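You operate a simulated robot arm through the tools that you are given. There is no shell and no other tool. Be economical: measure what you need, move in short steps, check, and stop when the job is done.

The job below is to be done with a simulated robot arm. You get a single attempt, and the scene is never put back.

## Task
Put the white jar marked "BLUE 3" from the top of the card bench on the top of the dark plank and the white jar labelled "BLUE 2" on top of the blue-taped carton.
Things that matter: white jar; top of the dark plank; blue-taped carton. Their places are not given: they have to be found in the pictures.

The check looks at the end state, three seconds after you hand in, the way a careful person would. Anything else that was tipped, shoved, dropped, spilled or broken makes it a failure.

## Robot
A 6-joint arm with a two-finger parallel gripper, fixed in place. Base frame: the origin is at the foot of the arm, x ahead of it, y to its left, z up; the work surface is at about z = 780. Lengths are in mm, angles in degrees, forces in N, time in s.
With the tool pointing down near the work surface it reaches from about 260 to 680 mm from the base axis. Its first joint turns from -66.0 to 66.0 degrees. Payload 2.9 kg.
The TCP is the grasp point between the finger pads, 30 mm short of the fingertips. In the tool frame z runs along the fingers and y along their closing line. The gripper opens to 110 mm. The fingers are 20 mm wide and 10 mm thick; the gripper's body (48 by 112 mm) begins 55 mm behind the TCP.
Orientation is that of the tool frame in the base frame, as a unit quaternion [w, x, y, z]. With the fingers straight down and closing along the base's y, the tool's x points along the base's -x, its y along +y and its z along -z.

## Interface
- The arm moves only by the tool play_rows. Its argument "deltas" is a list of rows, each an object (a shift or turn left out is 0, a gripper value left out holds the last) with "dp": the shift along the base's x, y, z in mm, a list of three; "rot": the turn, a rotation vector about the base's x, y, z in degrees, a list of three; "jaw": the closure in counts, from 0 (fully open) to 255 (shut). In form: [{"dp": [x, y, z], "rot": [wx, wy, wz], "jaw": jaw}, ...]. A call has 1 to 8 rows; each row is the pose to reach, as a shift and turn from the pose commanded when the call began. Each row takes 0.2 s and may step no farther than 50 mm and 8.6 degrees from the row before; otherwise, or with a gripper value out of range, the whole call is refused. A pose out of reach is approached as far as the arm can. The call stops where the force on the tool passes 40 N (or 10 N more than at its start, if that is more) or the arm is blocked; 0.2 s more then pass. The fingers move at their own pace (about 108 mm/s each) and stop on an object; they squeeze with about 23 N. The grip force told is the motor's: it shows also when the fingers shut on nothing. Time passes only in rows, and 0.2 s behind the last, so rows that repeat a pose let the fingers close. It gives the time, the measured TCP pose, the force on the tool (base axes), the opening and the grip force at its end, in the units of the frame above (readings bear some noise).
- Cameras (640 x 400 px; columns grow to the right, rows downward): "scene" is fixed at [108.3, 445.2, 1374.8]; the picture's right is [-0.44, -0.90, 0.00], its down [-0.57, 0.28, -0.77] and it looks along [0.69, -0.34, -0.64] (base axes); focal length 372 px, centre (320, 200). "wrist" rides on the gripper at [-36, 0, -57] in the tool frame; the picture's right is [0.00, -1.00, 0.00], its down [0.97, 0.00, -0.24] and it looks along [0.24, 0.00, 0.97] (tool axes); focal length 218 px, centre (320, 200).
- grab_frame(camera): a new picture of that camera. The clock stands still meanwhile.
- measure_at(camera, pixels): for up to 12 pixels [column, row] of the newest picture of that camera ("zoom" is the newest enlarged one), the place [x, y, z] in the base frame of the surface seen there, good to about 2 mm, but the place of the scene camera against the robot may be out by one fixed shift of up to 25 mm in any direction. The clock stands still meanwhile.
- enlarge(camera, box): a new picture of the part [left, top, right, bottom] of that camera's present view, enlarged. The clock stands still meanwhile.
- close_job(): hands the job in; it is judged then, once.

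Go step by step. Measure first, check grasps and placings, and put right what went wrong. The budget is 60 turns and 30 pictures, counting those below and the enlarged ones. Unless the task says otherwise, let go and move clear before handing in, and close with one line.

The tools are called as name(argument=value, ...) on one line, values as JSON. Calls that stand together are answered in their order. play_rows: Moves the arm, as the interface text tells. Its arguments: {"type":"object","properties":{"deltas":{"type":"array"}},"required":["deltas"]} The other tools are called the same way: grab_frame (camera) takes a picture; measure_at (camera, pixels) gives the place of the surface under pixels of a picture; enlarge (camera, box) takes an enlarged picture of a part of a camera's view; close_job () hands the job in.

At the start:

```text
time_s: 0.0
eef_pos: [346.6, 86.4, 1081.0]
ee_rot: [0.0, 0.0, 1.0, 0.0]
contact_force: [1.1, -1.1, -0.2]
width: 110.1
grasp_force: 0.0
```

scene: 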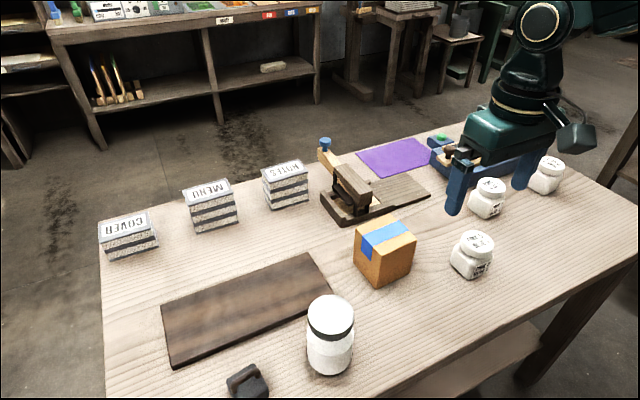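
wrist: 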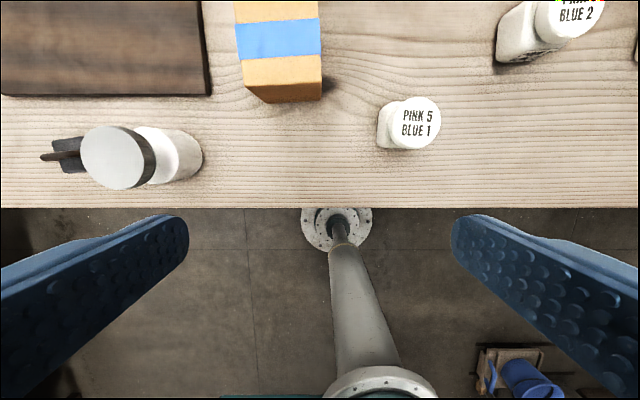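

The wrist view shows "PINK 5 / BLUE 1" at (415,120) and a "BLUE 2" jar at (570,15). A third jar is visible in the scene near (546,175), so I'll enlarge to read the labels.

enlarge(camera="scene", box=[430, 130, 590, 290])

enlarge(camera="scene", box=[90, 120, 430, 400])

```text
2.50 times, centred on (510, 210) of scene
```

zoom: 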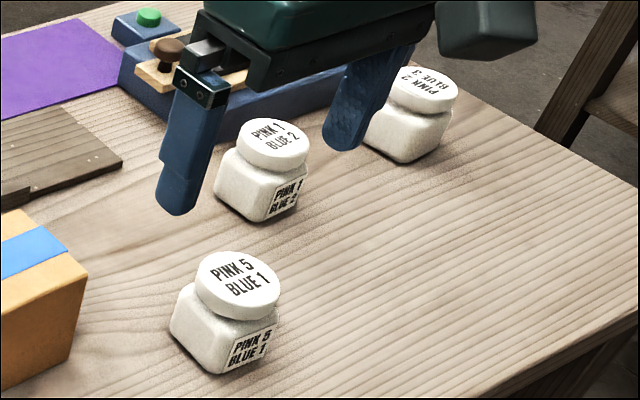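

```text
1.43 times, centred on (260, 260) of scene
```

zoom: 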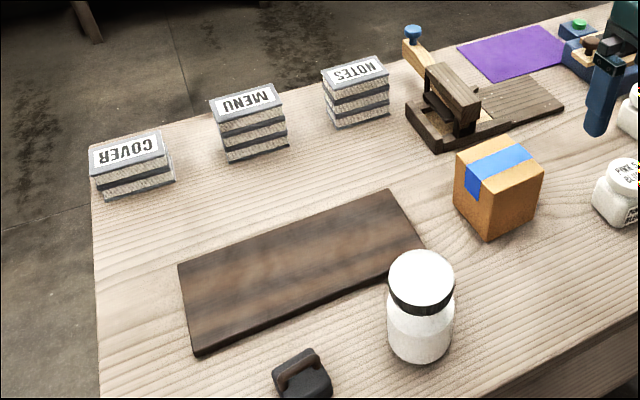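

The jars read BLUE 2 at (487,195) and BLUE 3 at (545,172). I'll measure these jars plus the plank and carton in both cameras, which also gives me the scene camera's shift.

measure_at(camera="scene", pixels=[[491, 185], [550, 163], [480, 238], [388, 233], [240, 305], [173, 362], [305, 256], [330, 310], [353, 190], [487, 208], [165, 305], [470, 266]])

measure_at(camera="wrist", pixels=[[417, 115], [570, 12], [280, 40], [237, 12], [319, 12], [210, 93], [205, 10], [100, 50], [20, 92], [118, 158], [440, 180], [386, 140]])

```text
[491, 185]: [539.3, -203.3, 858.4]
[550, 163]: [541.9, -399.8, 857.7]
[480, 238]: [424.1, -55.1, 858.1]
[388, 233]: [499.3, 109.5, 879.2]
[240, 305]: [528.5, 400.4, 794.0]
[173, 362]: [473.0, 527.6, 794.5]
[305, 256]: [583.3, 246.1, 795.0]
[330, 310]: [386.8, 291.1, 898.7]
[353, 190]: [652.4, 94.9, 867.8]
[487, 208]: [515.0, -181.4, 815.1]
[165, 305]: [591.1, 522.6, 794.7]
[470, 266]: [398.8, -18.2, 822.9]
```

```text
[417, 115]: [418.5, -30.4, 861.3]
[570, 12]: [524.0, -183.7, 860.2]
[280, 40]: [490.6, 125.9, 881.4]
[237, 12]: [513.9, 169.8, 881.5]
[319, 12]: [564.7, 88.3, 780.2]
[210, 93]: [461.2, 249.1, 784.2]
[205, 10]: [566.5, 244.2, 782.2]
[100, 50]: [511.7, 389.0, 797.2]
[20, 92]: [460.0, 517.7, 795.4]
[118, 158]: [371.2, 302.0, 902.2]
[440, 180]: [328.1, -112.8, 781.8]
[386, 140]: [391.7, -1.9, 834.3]
```

Comparing the two cameras, the scene readings are shifted by about (-12,+20,+3). BLUE 2's lid is then near (526,-183,861) and BLUE 3's near (530,-380,861). I'll hover over BLUE 2.

play_rows(deltas=[{"dp": [22, -34, -6]}, {"dp": [45, -67, -15]}, {"dp": [67, -101, -25]}, {"dp": [90, -135, -35]}, {"dp": [112, -168, -45]}, {"dp": [135, -202, -55]}, {"dp": [157, -236, -65]}, {"dp": [178, -269, -75]}])

grab_frame(camera="wrist")

```text
time_s: 1.8
eef_pos: [526.7, -181.1, 1004.2]
ee_rot: [0.0, 0.0, 1.0, 0.0]
contact_force: [-0.5, 0.0, 0.2]
width: 109.9
grasp_force: 0.0
```

```text
25 pictures are left
```

wrist: 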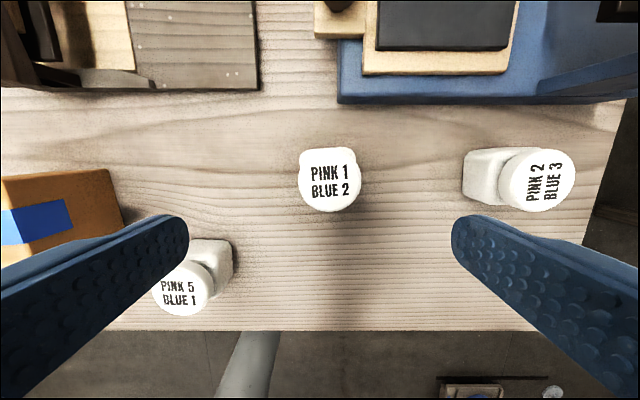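

BLUE 2's lid is at (330,180) and its body looks roughly aligned with the axes. I'll measure the lid edges, the body and the neighbouring objects.

measure_at(camera="wrist", pixels=[[330, 180], [301, 180], [359, 180], [330, 210], [303, 153], [353, 153], [328, 150], [537, 180], [468, 155], [466, 190], [400, 85], [400, 99]])

enlarge(camera="wrist", box=[270, 120, 590, 320])

```text
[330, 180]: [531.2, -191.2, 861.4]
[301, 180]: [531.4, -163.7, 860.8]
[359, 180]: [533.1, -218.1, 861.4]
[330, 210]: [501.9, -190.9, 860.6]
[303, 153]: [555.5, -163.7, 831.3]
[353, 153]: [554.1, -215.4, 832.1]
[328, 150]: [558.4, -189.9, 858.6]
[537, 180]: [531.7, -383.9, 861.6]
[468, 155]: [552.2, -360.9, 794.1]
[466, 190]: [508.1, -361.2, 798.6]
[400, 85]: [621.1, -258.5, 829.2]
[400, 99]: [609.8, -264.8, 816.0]
```

```text
2.00 times, centred on (430, 220) of wrist
```

zoom: 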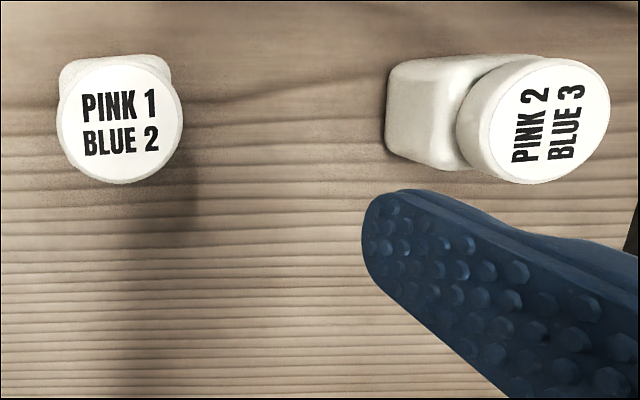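

BLUE 2's lid is centred at (531,-191), about 56 wide, and the body is turned by about 3°. I'll descend around the body with the jaw open.

play_rows(deltas=[{"dp": [5, -9, -40], "rot": [0, 0, 3]}, {"dp": [5, -9, -80], "rot": [0, 0, 3]}, {"dp": [5, -9, -115], "rot": [0, 0, 3]}, {"dp": [5, -9, -145], "rot": [0, 0, 3]}, {"dp": [5, -9, -170], "rot": [0, 0, 3]}, {"dp": [5, -9, -187], "rot": [0, 0, 3]}])

grab_frame(camera="wrist")

```text
time_s: 3.2
eef_pos: [530.2, -190.8, 818.6]
ee_rot: [0.0, -0.026, 1.0, 0.0]
contact_force: [0.6, 0.5, 0.6]
width: 110.1
grasp_force: 0.2
```

```text
23 pictures are left
```

wrist: 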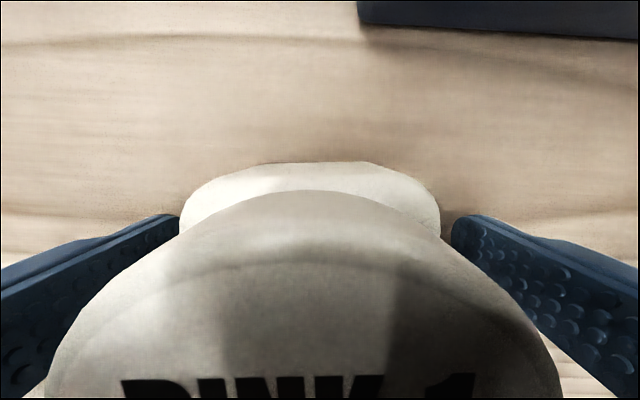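

The jar sits centred between the fingers with no contact. I'll close the jaw.

play_rows(deltas=[{"jaw": 255}, {"jaw": 255}, {"jaw": 255}, {"jaw": 255}])

```text
time_s: 4.2
eef_pos: [530.3, -191.1, 818.6]
ee_rot: [0.0, -0.025, 1.0, 0.0]
contact_force: [0.5, -0.3, 0.4]
width: 60.0
grasp_force: 23.0
```

The jaw holds the jar at width 60. I'll lift it and check.

play_rows(deltas=[{"dp": [0, 0, 15]}, {"dp": [0, 0, 45]}, {"dp": [0, 0, 85]}, {"dp": [0, 0, 125]}, {"dp": [0, 0, 165]}, {"dp": [0, 0, 200]}])

grab_frame(camera="scene")

```text
time_s: 5.6
eef_pos: [529.3, -190.6, 1018.3]
ee_rot: [0.0, -0.026, 1.0, 0.0]
contact_force: [-0.4, -1.2, -1.6]
width: 59.7
grasp_force: 22.9
```

```text
22 pictures are left
```

scene: 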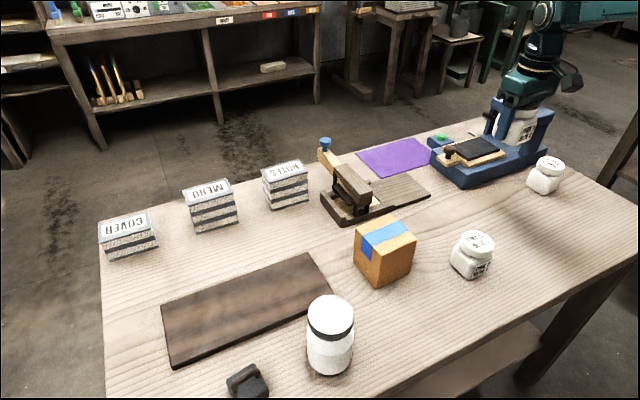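

The jar is lifted cleanly. Next I'll measure the carton top's corners and some plank points in this picture, with lids as references for the shift.

measure_at(camera="scene", pixels=[[359, 224], [393, 218], [414, 240], [380, 257], [387, 234], [549, 163], [479, 240], [308, 256], [333, 284], [167, 304], [174, 362], [331, 312]])

```text
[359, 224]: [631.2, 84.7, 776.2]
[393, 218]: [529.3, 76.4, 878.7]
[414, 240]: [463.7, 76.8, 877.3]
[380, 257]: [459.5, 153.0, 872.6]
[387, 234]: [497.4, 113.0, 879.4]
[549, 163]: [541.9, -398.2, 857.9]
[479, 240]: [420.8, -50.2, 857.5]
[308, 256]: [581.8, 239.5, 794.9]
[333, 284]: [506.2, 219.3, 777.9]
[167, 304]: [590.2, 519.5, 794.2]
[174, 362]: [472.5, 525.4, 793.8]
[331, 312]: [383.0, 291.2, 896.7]
```

The carton top is near (485,133) after the shift. I'll move short of it, high up, for a wrist look.

play_rows(deltas=[{"dp": [-16, 40, 4]}, {"dp": [-32, 81, 8]}, {"dp": [-48, 121, 12]}, {"dp": [-65, 162, 16]}, {"dp": [-81, 202, 20]}, {"dp": [-97, 243, 24]}, {"dp": [-113, 283, 28]}, {"dp": [-130, 324, 32]}])

grab_frame(camera="wrist")

```text
time_s: 7.4
eef_pos: [400.3, 135.2, 1049.8]
ee_rot: [0.0, -0.026, 1.0, 0.0]
contact_force: [0.8, 0.7, -1.7]
width: 59.9
grasp_force: 23.1
```

```text
21 pictures are left
```

wrist: 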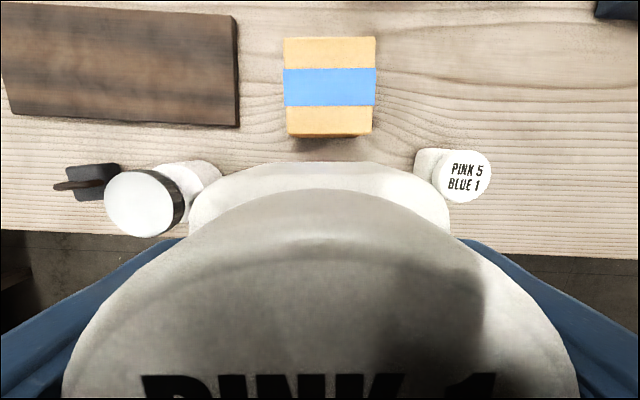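

The whole carton top shows at (330,85). I'll measure its corners, the plank and the bottle.

measure_at(camera="wrist", pixels=[[286, 40], [373, 40], [287, 104], [373, 104], [330, 85], [287, 130], [371, 130], [236, 122], [232, 20], [20, 110], [143, 203], [128, 60]])

```text
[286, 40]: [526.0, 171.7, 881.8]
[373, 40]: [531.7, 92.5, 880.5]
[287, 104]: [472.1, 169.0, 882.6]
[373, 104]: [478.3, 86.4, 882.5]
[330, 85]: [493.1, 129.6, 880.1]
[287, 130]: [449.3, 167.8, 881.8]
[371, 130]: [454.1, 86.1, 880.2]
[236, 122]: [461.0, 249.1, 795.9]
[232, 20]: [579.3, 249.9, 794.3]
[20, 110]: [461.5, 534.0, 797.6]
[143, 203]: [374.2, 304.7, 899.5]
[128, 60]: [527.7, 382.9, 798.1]
```

The carton top is centred at (490,129) at z≈881.5. I'll move over it and lower until the jar is about 2 mm above.

play_rows(deltas=[{"dp": [30, -2, 0]}, {"dp": [60, -4, 0]}, {"dp": [90, -4, 0]}, {"dp": [90, -4, -35]}, {"dp": [90, -4, -70]}, {"dp": [90, -4, -100]}, {"dp": [90, -4, -118]}, {"dp": [90, -4, -128]}])

grab_frame(camera="scene")

```text
time_s: 9.2
eef_pos: [489.7, 128.5, 921.7]
ee_rot: [-0.001, -0.026, 1.0, 0.0]
contact_force: [0.4, -0.8, -2.4]
width: 59.7
grasp_force: 23.0
```

```text
20 pictures are left
```

scene: 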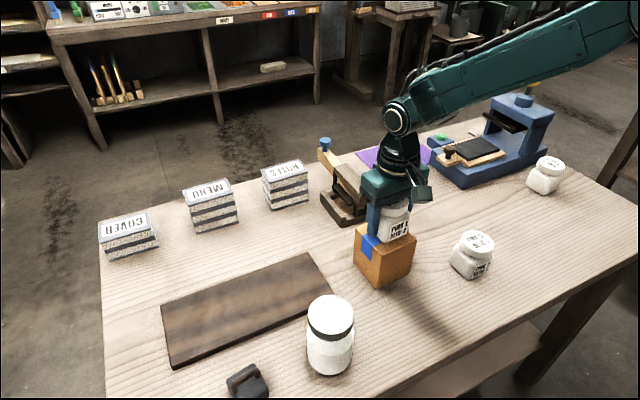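

No contact yet. I'll lower in 1 mm steps and watch the force.

play_rows(deltas=[{"dp": [0, 0, -1]}, {"dp": [0, 0, -2]}, {"dp": [0, 0, -2]}])

```text
time_s: 10.0
eef_pos: [490.8, 128.6, 921.5]
ee_rot: [-0.001, -0.026, 1.0, -0.001]
contact_force: [0.3, 0.4, -1.8]
width: 60.0
grasp_force: 23.3
```

play_rows(deltas=[{"dp": [0, 0, -1]}, {"dp": [0, 0, -1]}])

enlarge(camera="scene", box=[340, 170, 440, 295])

```text
time_s: 10.6
eef_pos: [489.6, 128.4, 920.0]
ee_rot: [0.0, -0.026, 1.0, 0.0]
contact_force: [0.0, 0.7, -2.0]
width: 59.9
grasp_force: 23.6
```

```text
3.20 times, centred on (390, 232) of scene
```

zoom: 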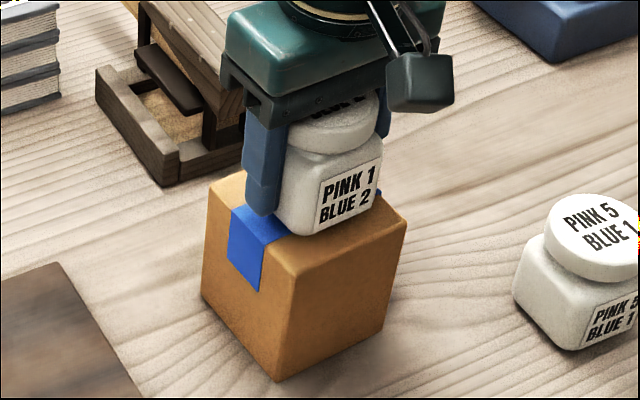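

The force still shows only the jar's weight (-2.0), so there is no contact yet. I'll go down another 1 mm.

play_rows(deltas=[{"dp": [0, 0, -1]}, {"dp": [0, 0, -1]}])

```text
time_s: 11.2
eef_pos: [491.1, 128.6, 919.4]
ee_rot: [-0.001, -0.027, 1.0, 0.0]
contact_force: [-0.1, 0.3, 0.8]
width: 59.9
grasp_force: 23.2
```

The force rose from -2.0 to +0.8, so the jar is resting on the carton. I'll release it and rise straight up.

play_rows(deltas=[{"jaw": 0}, {"jaw": 0}, {"jaw": 0}, {"dp": [0, 0, 20], "jaw": 0}, {"dp": [0, 0, 60], "jaw": 0}, {"dp": [0, 0, 100], "jaw": 0}, {"dp": [0, 0, 130], "jaw": 0}])

grab_frame(camera="wrist")

```text
time_s: 12.8
eef_pos: [490.4, 129.8, 1049.6]
ee_rot: [-0.001, -0.026, 1.0, 0.0]
contact_force: [0.5, 0.3, 0.1]
width: 109.9
grasp_force: 0.1
```

```text
18 pictures are left
```

wrist: 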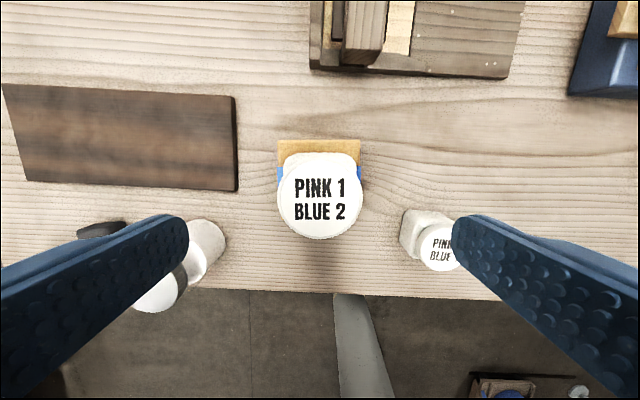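

BLUE 2 stands well centred on the carton. I'll now move over to BLUE 3 near (531,-384).

play_rows(deltas=[{"dp": [0, -45, 0]}, {"dp": [0, -90, 0]}, {"dp": [0, -135, 0]}, {"dp": [0, -180, 0]}, {"dp": [0, -225, 0]}, {"dp": [0, -270, 0]}, {"dp": [0, -315, 0], "rot": [0, 0, -3]}, {"dp": [0, -360, 0], "rot": [0, 0, -3]}])

play_rows(deltas=[{"dp": [10, -40, -10]}, {"dp": [20, -80, -20]}, {"dp": [30, -120, -30]}, {"dp": [40, -152, -45]}])

grab_frame(camera="wrist")

```text
time_s: 14.6
eef_pos: [489.5, -231.8, 1049.8]
ee_rot: [0.0, 0.0, 1.0, 0.001]
contact_force: [0.4, -0.2, 0.4]
width: 110.1
grasp_force: 0.0
```

```text
time_s: 15.6
eef_pos: [531.0, -383.3, 1003.6]
ee_rot: [0.0, 0.001, 1.0, 0.0]
contact_force: [0.9, -0.5, -0.7]
width: 110.3
grasp_force: 0.0
```

```text
17 pictures are left
```

wrist: 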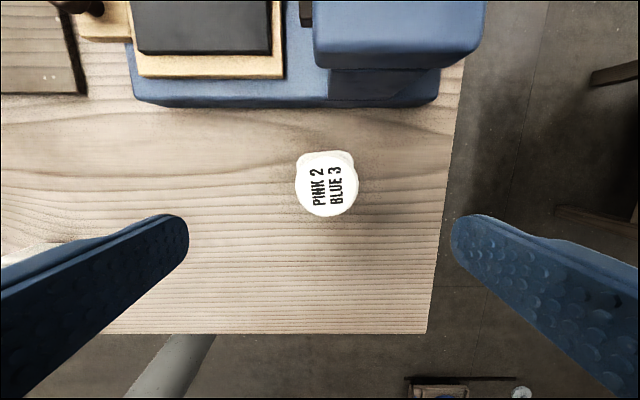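

BLUE 3's lid is at (327,184), but the press overhang at (395,60) is close on the +x side. I'll measure both for clearance.

measure_at(camera="wrist", pixels=[[327, 184], [297, 184], [357, 184], [327, 215], [302, 155], [351, 155], [395, 62], [395, 30], [320, 50], [395, 85], [395, 103], [470, 30]])

enlarge(camera="wrist", box=[270, 120, 390, 240])

```text
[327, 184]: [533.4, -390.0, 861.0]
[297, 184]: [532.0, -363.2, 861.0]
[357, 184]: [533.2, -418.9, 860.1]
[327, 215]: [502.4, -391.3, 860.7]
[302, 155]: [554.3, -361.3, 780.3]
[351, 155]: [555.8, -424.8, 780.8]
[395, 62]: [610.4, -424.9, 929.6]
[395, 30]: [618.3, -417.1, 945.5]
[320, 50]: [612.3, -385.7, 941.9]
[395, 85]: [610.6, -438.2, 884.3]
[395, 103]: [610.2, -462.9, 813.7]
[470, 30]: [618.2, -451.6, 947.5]
```

```text
3.33 times, centred on (330, 180) of wrist
```

zoom: 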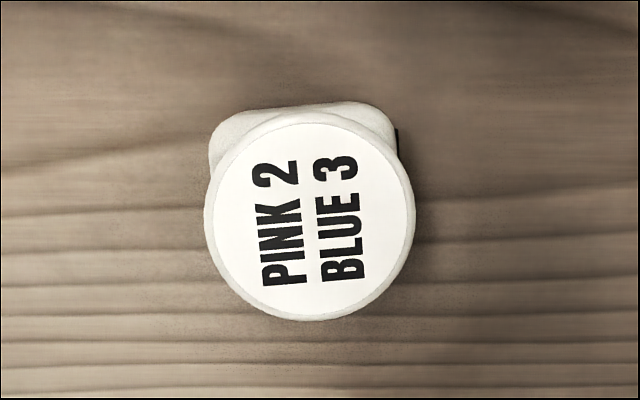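

The press front is at x≈610 and reaches z≈947; the jar is centred at (533,-391) and turned about +4°. I'll grip about 4 mm short in x for clearance, descending partway first to check.

play_rows(deltas=[{"dp": [-1, -7, -30], "rot": [0, 0, 4]}, {"dp": [-1, -7, -60], "rot": [0, 0, 4]}, {"dp": [-1, -7, -95], "rot": [0, 0, 4]}])

enlarge(camera="scene", box=[420, 70, 600, 220])

grab_frame(camera="wrist")

```text
time_s: 16.4
eef_pos: [530.5, -390.5, 908.4]
ee_rot: [0.0, -0.034, 0.999, -0.001]
contact_force: [-0.7, 0.2, 0.3]
width: 110.0
grasp_force: 0.0
```

```text
2.67 times, centred on (510, 145) of scene
```

zoom: 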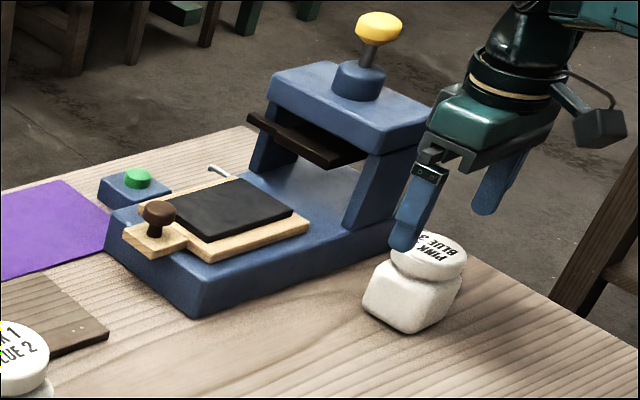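

```text
14 pictures are left
```

wrist: 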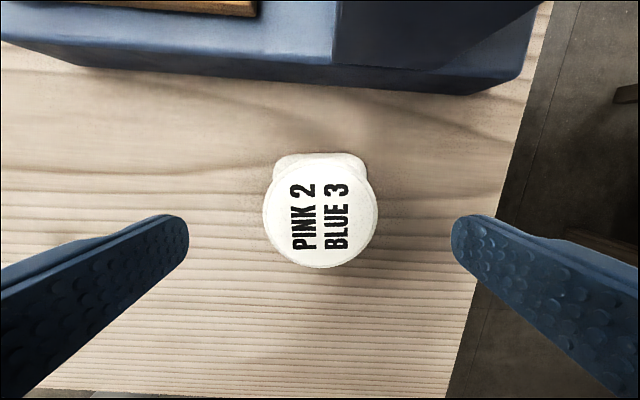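

The jar is centred between the fingers and the gripper body stays well short of the press. I'll descend the rest of the way.

play_rows(deltas=[{"dp": [-1, 0, -25]}, {"dp": [-1, 0, -50]}, {"dp": [-1, 0, -72]}, {"dp": [-1, 0, -89]}])

grab_frame(camera="wrist")

```text
time_s: 17.4
eef_pos: [529.6, -389.3, 818.9]
ee_rot: [0.0, -0.034, 0.999, 0.0]
contact_force: [0.1, 0.3, 0.1]
width: 110.0
grasp_force: 0.2
```

```text
13 pictures are left
```

wrist: 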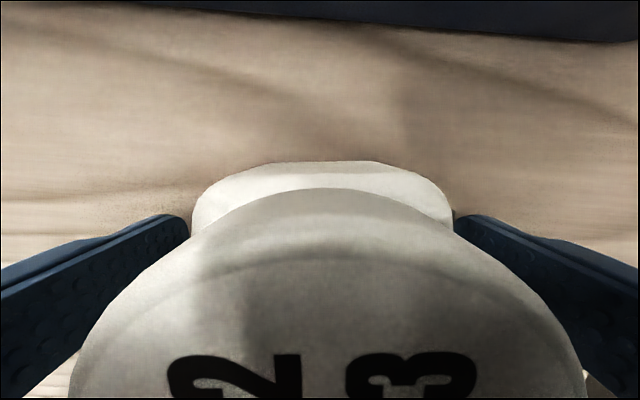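

The jar is centred with no contact. I'll close and lift straight up.

play_rows(deltas=[{"jaw": 255}, {"jaw": 255}, {"jaw": 255}, {"jaw": 255}])

play_rows(deltas=[{"dp": [0, 0, 15]}, {"dp": [0, 0, 45]}, {"dp": [0, 0, 85]}, {"dp": [0, 0, 125]}, {"dp": [0, 0, 165]}, {"dp": [0, 0, 200]}, {"dp": [0, 0, 232]}])

```text
time_s: 18.4
eef_pos: [530.3, -387.8, 818.8]
ee_rot: [0.0, -0.036, 0.999, -0.001]
contact_force: [-0.5, -0.3, 0.7]
width: 59.9
grasp_force: 23.0
```

```text
time_s: 20.0
eef_pos: [526.9, -389.4, 1049.5]
ee_rot: [0.0, -0.034, 0.999, 0.001]
contact_force: [0.6, -0.7, -2.3]
width: 60.0
grasp_force: 22.9
```

BLUE 3 is lifted. I'll carry it high toward the plank.

play_rows(deltas=[{"dp": [-12, 45, 0]}, {"dp": [-24, 90, 0]}, {"dp": [-36, 135, 0]}, {"dp": [-48, 180, 0]}, {"dp": [-60, 225, 0]}, {"dp": [-72, 270, 0]}, {"dp": [-84, 315, 0]}, {"dp": [-96, 360, 0]}])

play_rows(deltas=[{"dp": [0, 48, 0]}, {"dp": [0, 96, 0]}, {"dp": [0, 144, 0]}, {"dp": [0, 192, 0]}, {"dp": [0, 240, 0]}, {"dp": [0, 288, 0]}, {"dp": [0, 336, 0]}, {"dp": [0, 384, 0]}])

grab_frame(camera="wrist")

```text
time_s: 21.8
eef_pos: [430.6, -31.4, 1050.5]
ee_rot: [0.001, -0.034, 0.999, 0.001]
contact_force: [0.1, 0.3, -1.1]
width: 60.1
grasp_force: 22.9
```

```text
time_s: 23.6
eef_pos: [431.5, 354.9, 1052.8]
ee_rot: [0.001, -0.034, 0.999, -0.001]
contact_force: [1.1, 0.2, -1.7]
width: 59.6
grasp_force: 23.2
```

```text
12 pictures are left
```

wrist: 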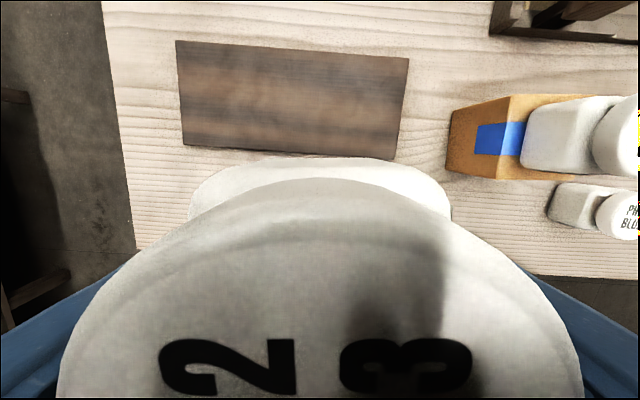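

measure_at(camera="wrist", pixels=[[180, 46], [404, 62], [393, 155], [188, 140], [290, 100], [350, 100], [240, 100]])

```text
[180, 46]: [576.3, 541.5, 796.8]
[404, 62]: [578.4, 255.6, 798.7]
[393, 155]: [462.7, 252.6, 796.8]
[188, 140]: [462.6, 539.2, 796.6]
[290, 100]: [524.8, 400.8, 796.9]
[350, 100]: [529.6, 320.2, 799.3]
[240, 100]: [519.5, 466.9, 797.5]
```

The plank top is at z≈797, spanning x 460–580 and y 250–542. I'll place at about (519,371), moving over it and lowering to just above.

play_rows(deltas=[{"dp": [42, 9, 0]}, {"dp": [84, 17, 0]}, {"dp": [84, 17, -45]}, {"dp": [84, 17, -90]}, {"dp": [84, 17, -135]}, {"dp": [84, 17, -175]}, {"dp": [84, 17, -198]}, {"dp": [84, 17, -211]}])

play_rows(deltas=[{"dp": [0, 0, -1]}, {"dp": [0, 0, -2]}, {"dp": [0, 0, -2]}])

```text
time_s: 25.4
eef_pos: [515.1, 372.1, 842.1]
ee_rot: [0.0, -0.035, 0.999, 0.0]
contact_force: [-0.8, 0.4, -1.9]
width: 59.8
grasp_force: 23.1
```

```text
time_s: 26.2
eef_pos: [516.7, 372.3, 839.7]
ee_rot: [0.0, -0.035, 0.999, -0.001]
contact_force: [-0.7, -0.7, -1.4]
width: 59.8
grasp_force: 23.3
```

The force still shows only the jar's weight, so I'll keep lowering in 1 mm steps.

play_rows(deltas=[{"dp": [0, 0, -1]}, {"dp": [0, 0, -1]}])

play_rows(deltas=[{"dp": [0, 0, -1]}, {"dp": [0, 0, -1]}])

```text
time_s: 26.8
eef_pos: [515.8, 371.4, 837.5]
ee_rot: [0.0, -0.035, 0.999, 0.0]
contact_force: [0.3, 0.1, -2.2]
width: 60.0
grasp_force: 22.7
```

```text
time_s: 27.4
eef_pos: [517.3, 371.2, 836.7]
ee_rot: [-0.001, -0.035, 0.999, -0.001]
contact_force: [-0.3, 0.7, -1.5]
width: 59.8
grasp_force: 22.8
```

play_rows(deltas=[{"dp": [0, 0, -1]}, {"dp": [0, 0, -1]}])

```text
time_s: 28.0
eef_pos: [516.0, 371.5, 838.1]
ee_rot: [0.0, -0.035, 0.999, 0.0]
contact_force: [0.2, 0.3, -1.6]
width: 60.0
grasp_force: 22.6
```

play_rows(deltas=[{"dp": [0, 0, -1]}, {"dp": [0, 0, -1]}])

enlarge(camera="scene", box=[190, 200, 310, 340])

```text
time_s: 28.6
eef_pos: [517.5, 371.0, 834.7]
ee_rot: [0.0, -0.035, 0.999, 0.0]
contact_force: [0.8, 0.1, -2.0]
width: 59.8
grasp_force: 22.9
```

```text
2.86 times, centred on (250, 270) of scene
```

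zoom: 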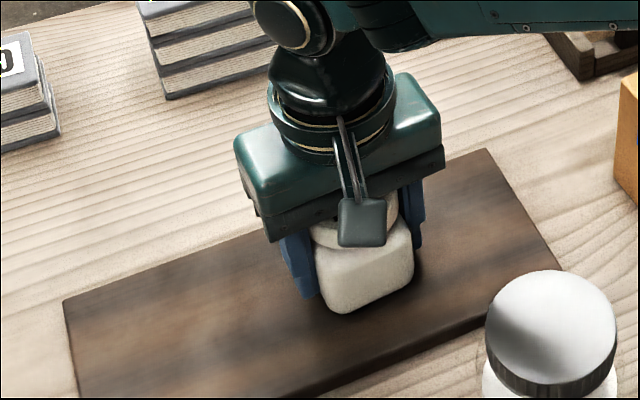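

The jar appears just above the plank, still with no contact force. I'll continue down.

play_rows(deltas=[{"dp": [0, 0, -1]}, {"dp": [0, 0, -1]}])

```text
time_s: 29.2
eef_pos: [517.3, 372.6, 834.4]
ee_rot: [0.001, -0.034, 0.999, 0.0]
contact_force: [-1.8, -1.6, 7.8]
width: 59.9
grasp_force: 23.1
```

Contact: the force is now +7.8. I'll release and rise clear.

play_rows(deltas=[{"dp": [0, 0, 0.5], "jaw": 255}, {"dp": [0, 0, 0.5], "jaw": 0}, {"dp": [0, 0, 0.5], "jaw": 0}, {"dp": [0, 0, 0.5], "jaw": 0}, {"dp": [0, 0, 25], "jaw": 0}, {"dp": [0, 0, 70], "jaw": 0}, {"dp": [0, 0, 115], "jaw": 0}, {"dp": [0, 0, 160], "jaw": 0}])

play_rows(deltas=[{"dp": [-30, -10, 30]}, {"dp": [-60, -40, 60]}, {"dp": [-90, -70, 80]}, {"dp": [-120, -110, 80]}, {"dp": [-130, -155, 80]}])

grab_frame(camera="scene")

```text
time_s: 31.0
eef_pos: [516.8, 372.7, 993.4]
ee_rot: [0.0, -0.035, 0.999, 0.0]
contact_force: [1.2, 0.0, -0.2]
width: 110.1
grasp_force: 0.0
```

```text
refused: row 2 steps farther than a row can; nothing moved
```

```text
10 pictures are left
```

scene: 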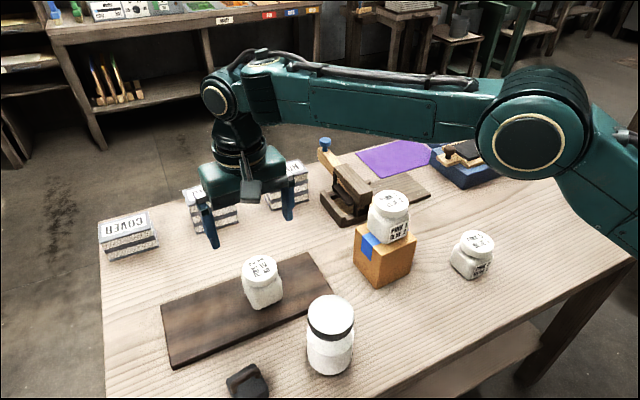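

The last picture shows BLUE 3 standing on the plank at (262,280) and BLUE 2 on the carton at (388,215). Everything else looks undisturbed and the gripper is well clear, so I'm handing in.

close_job()

```text
The job is handed in.
```

BLUE 3 is on top of the dark plank and BLUE 2 is on top of the blue-taped carton; both stand upright, nothing else looked disturbed, and the job is handed in.
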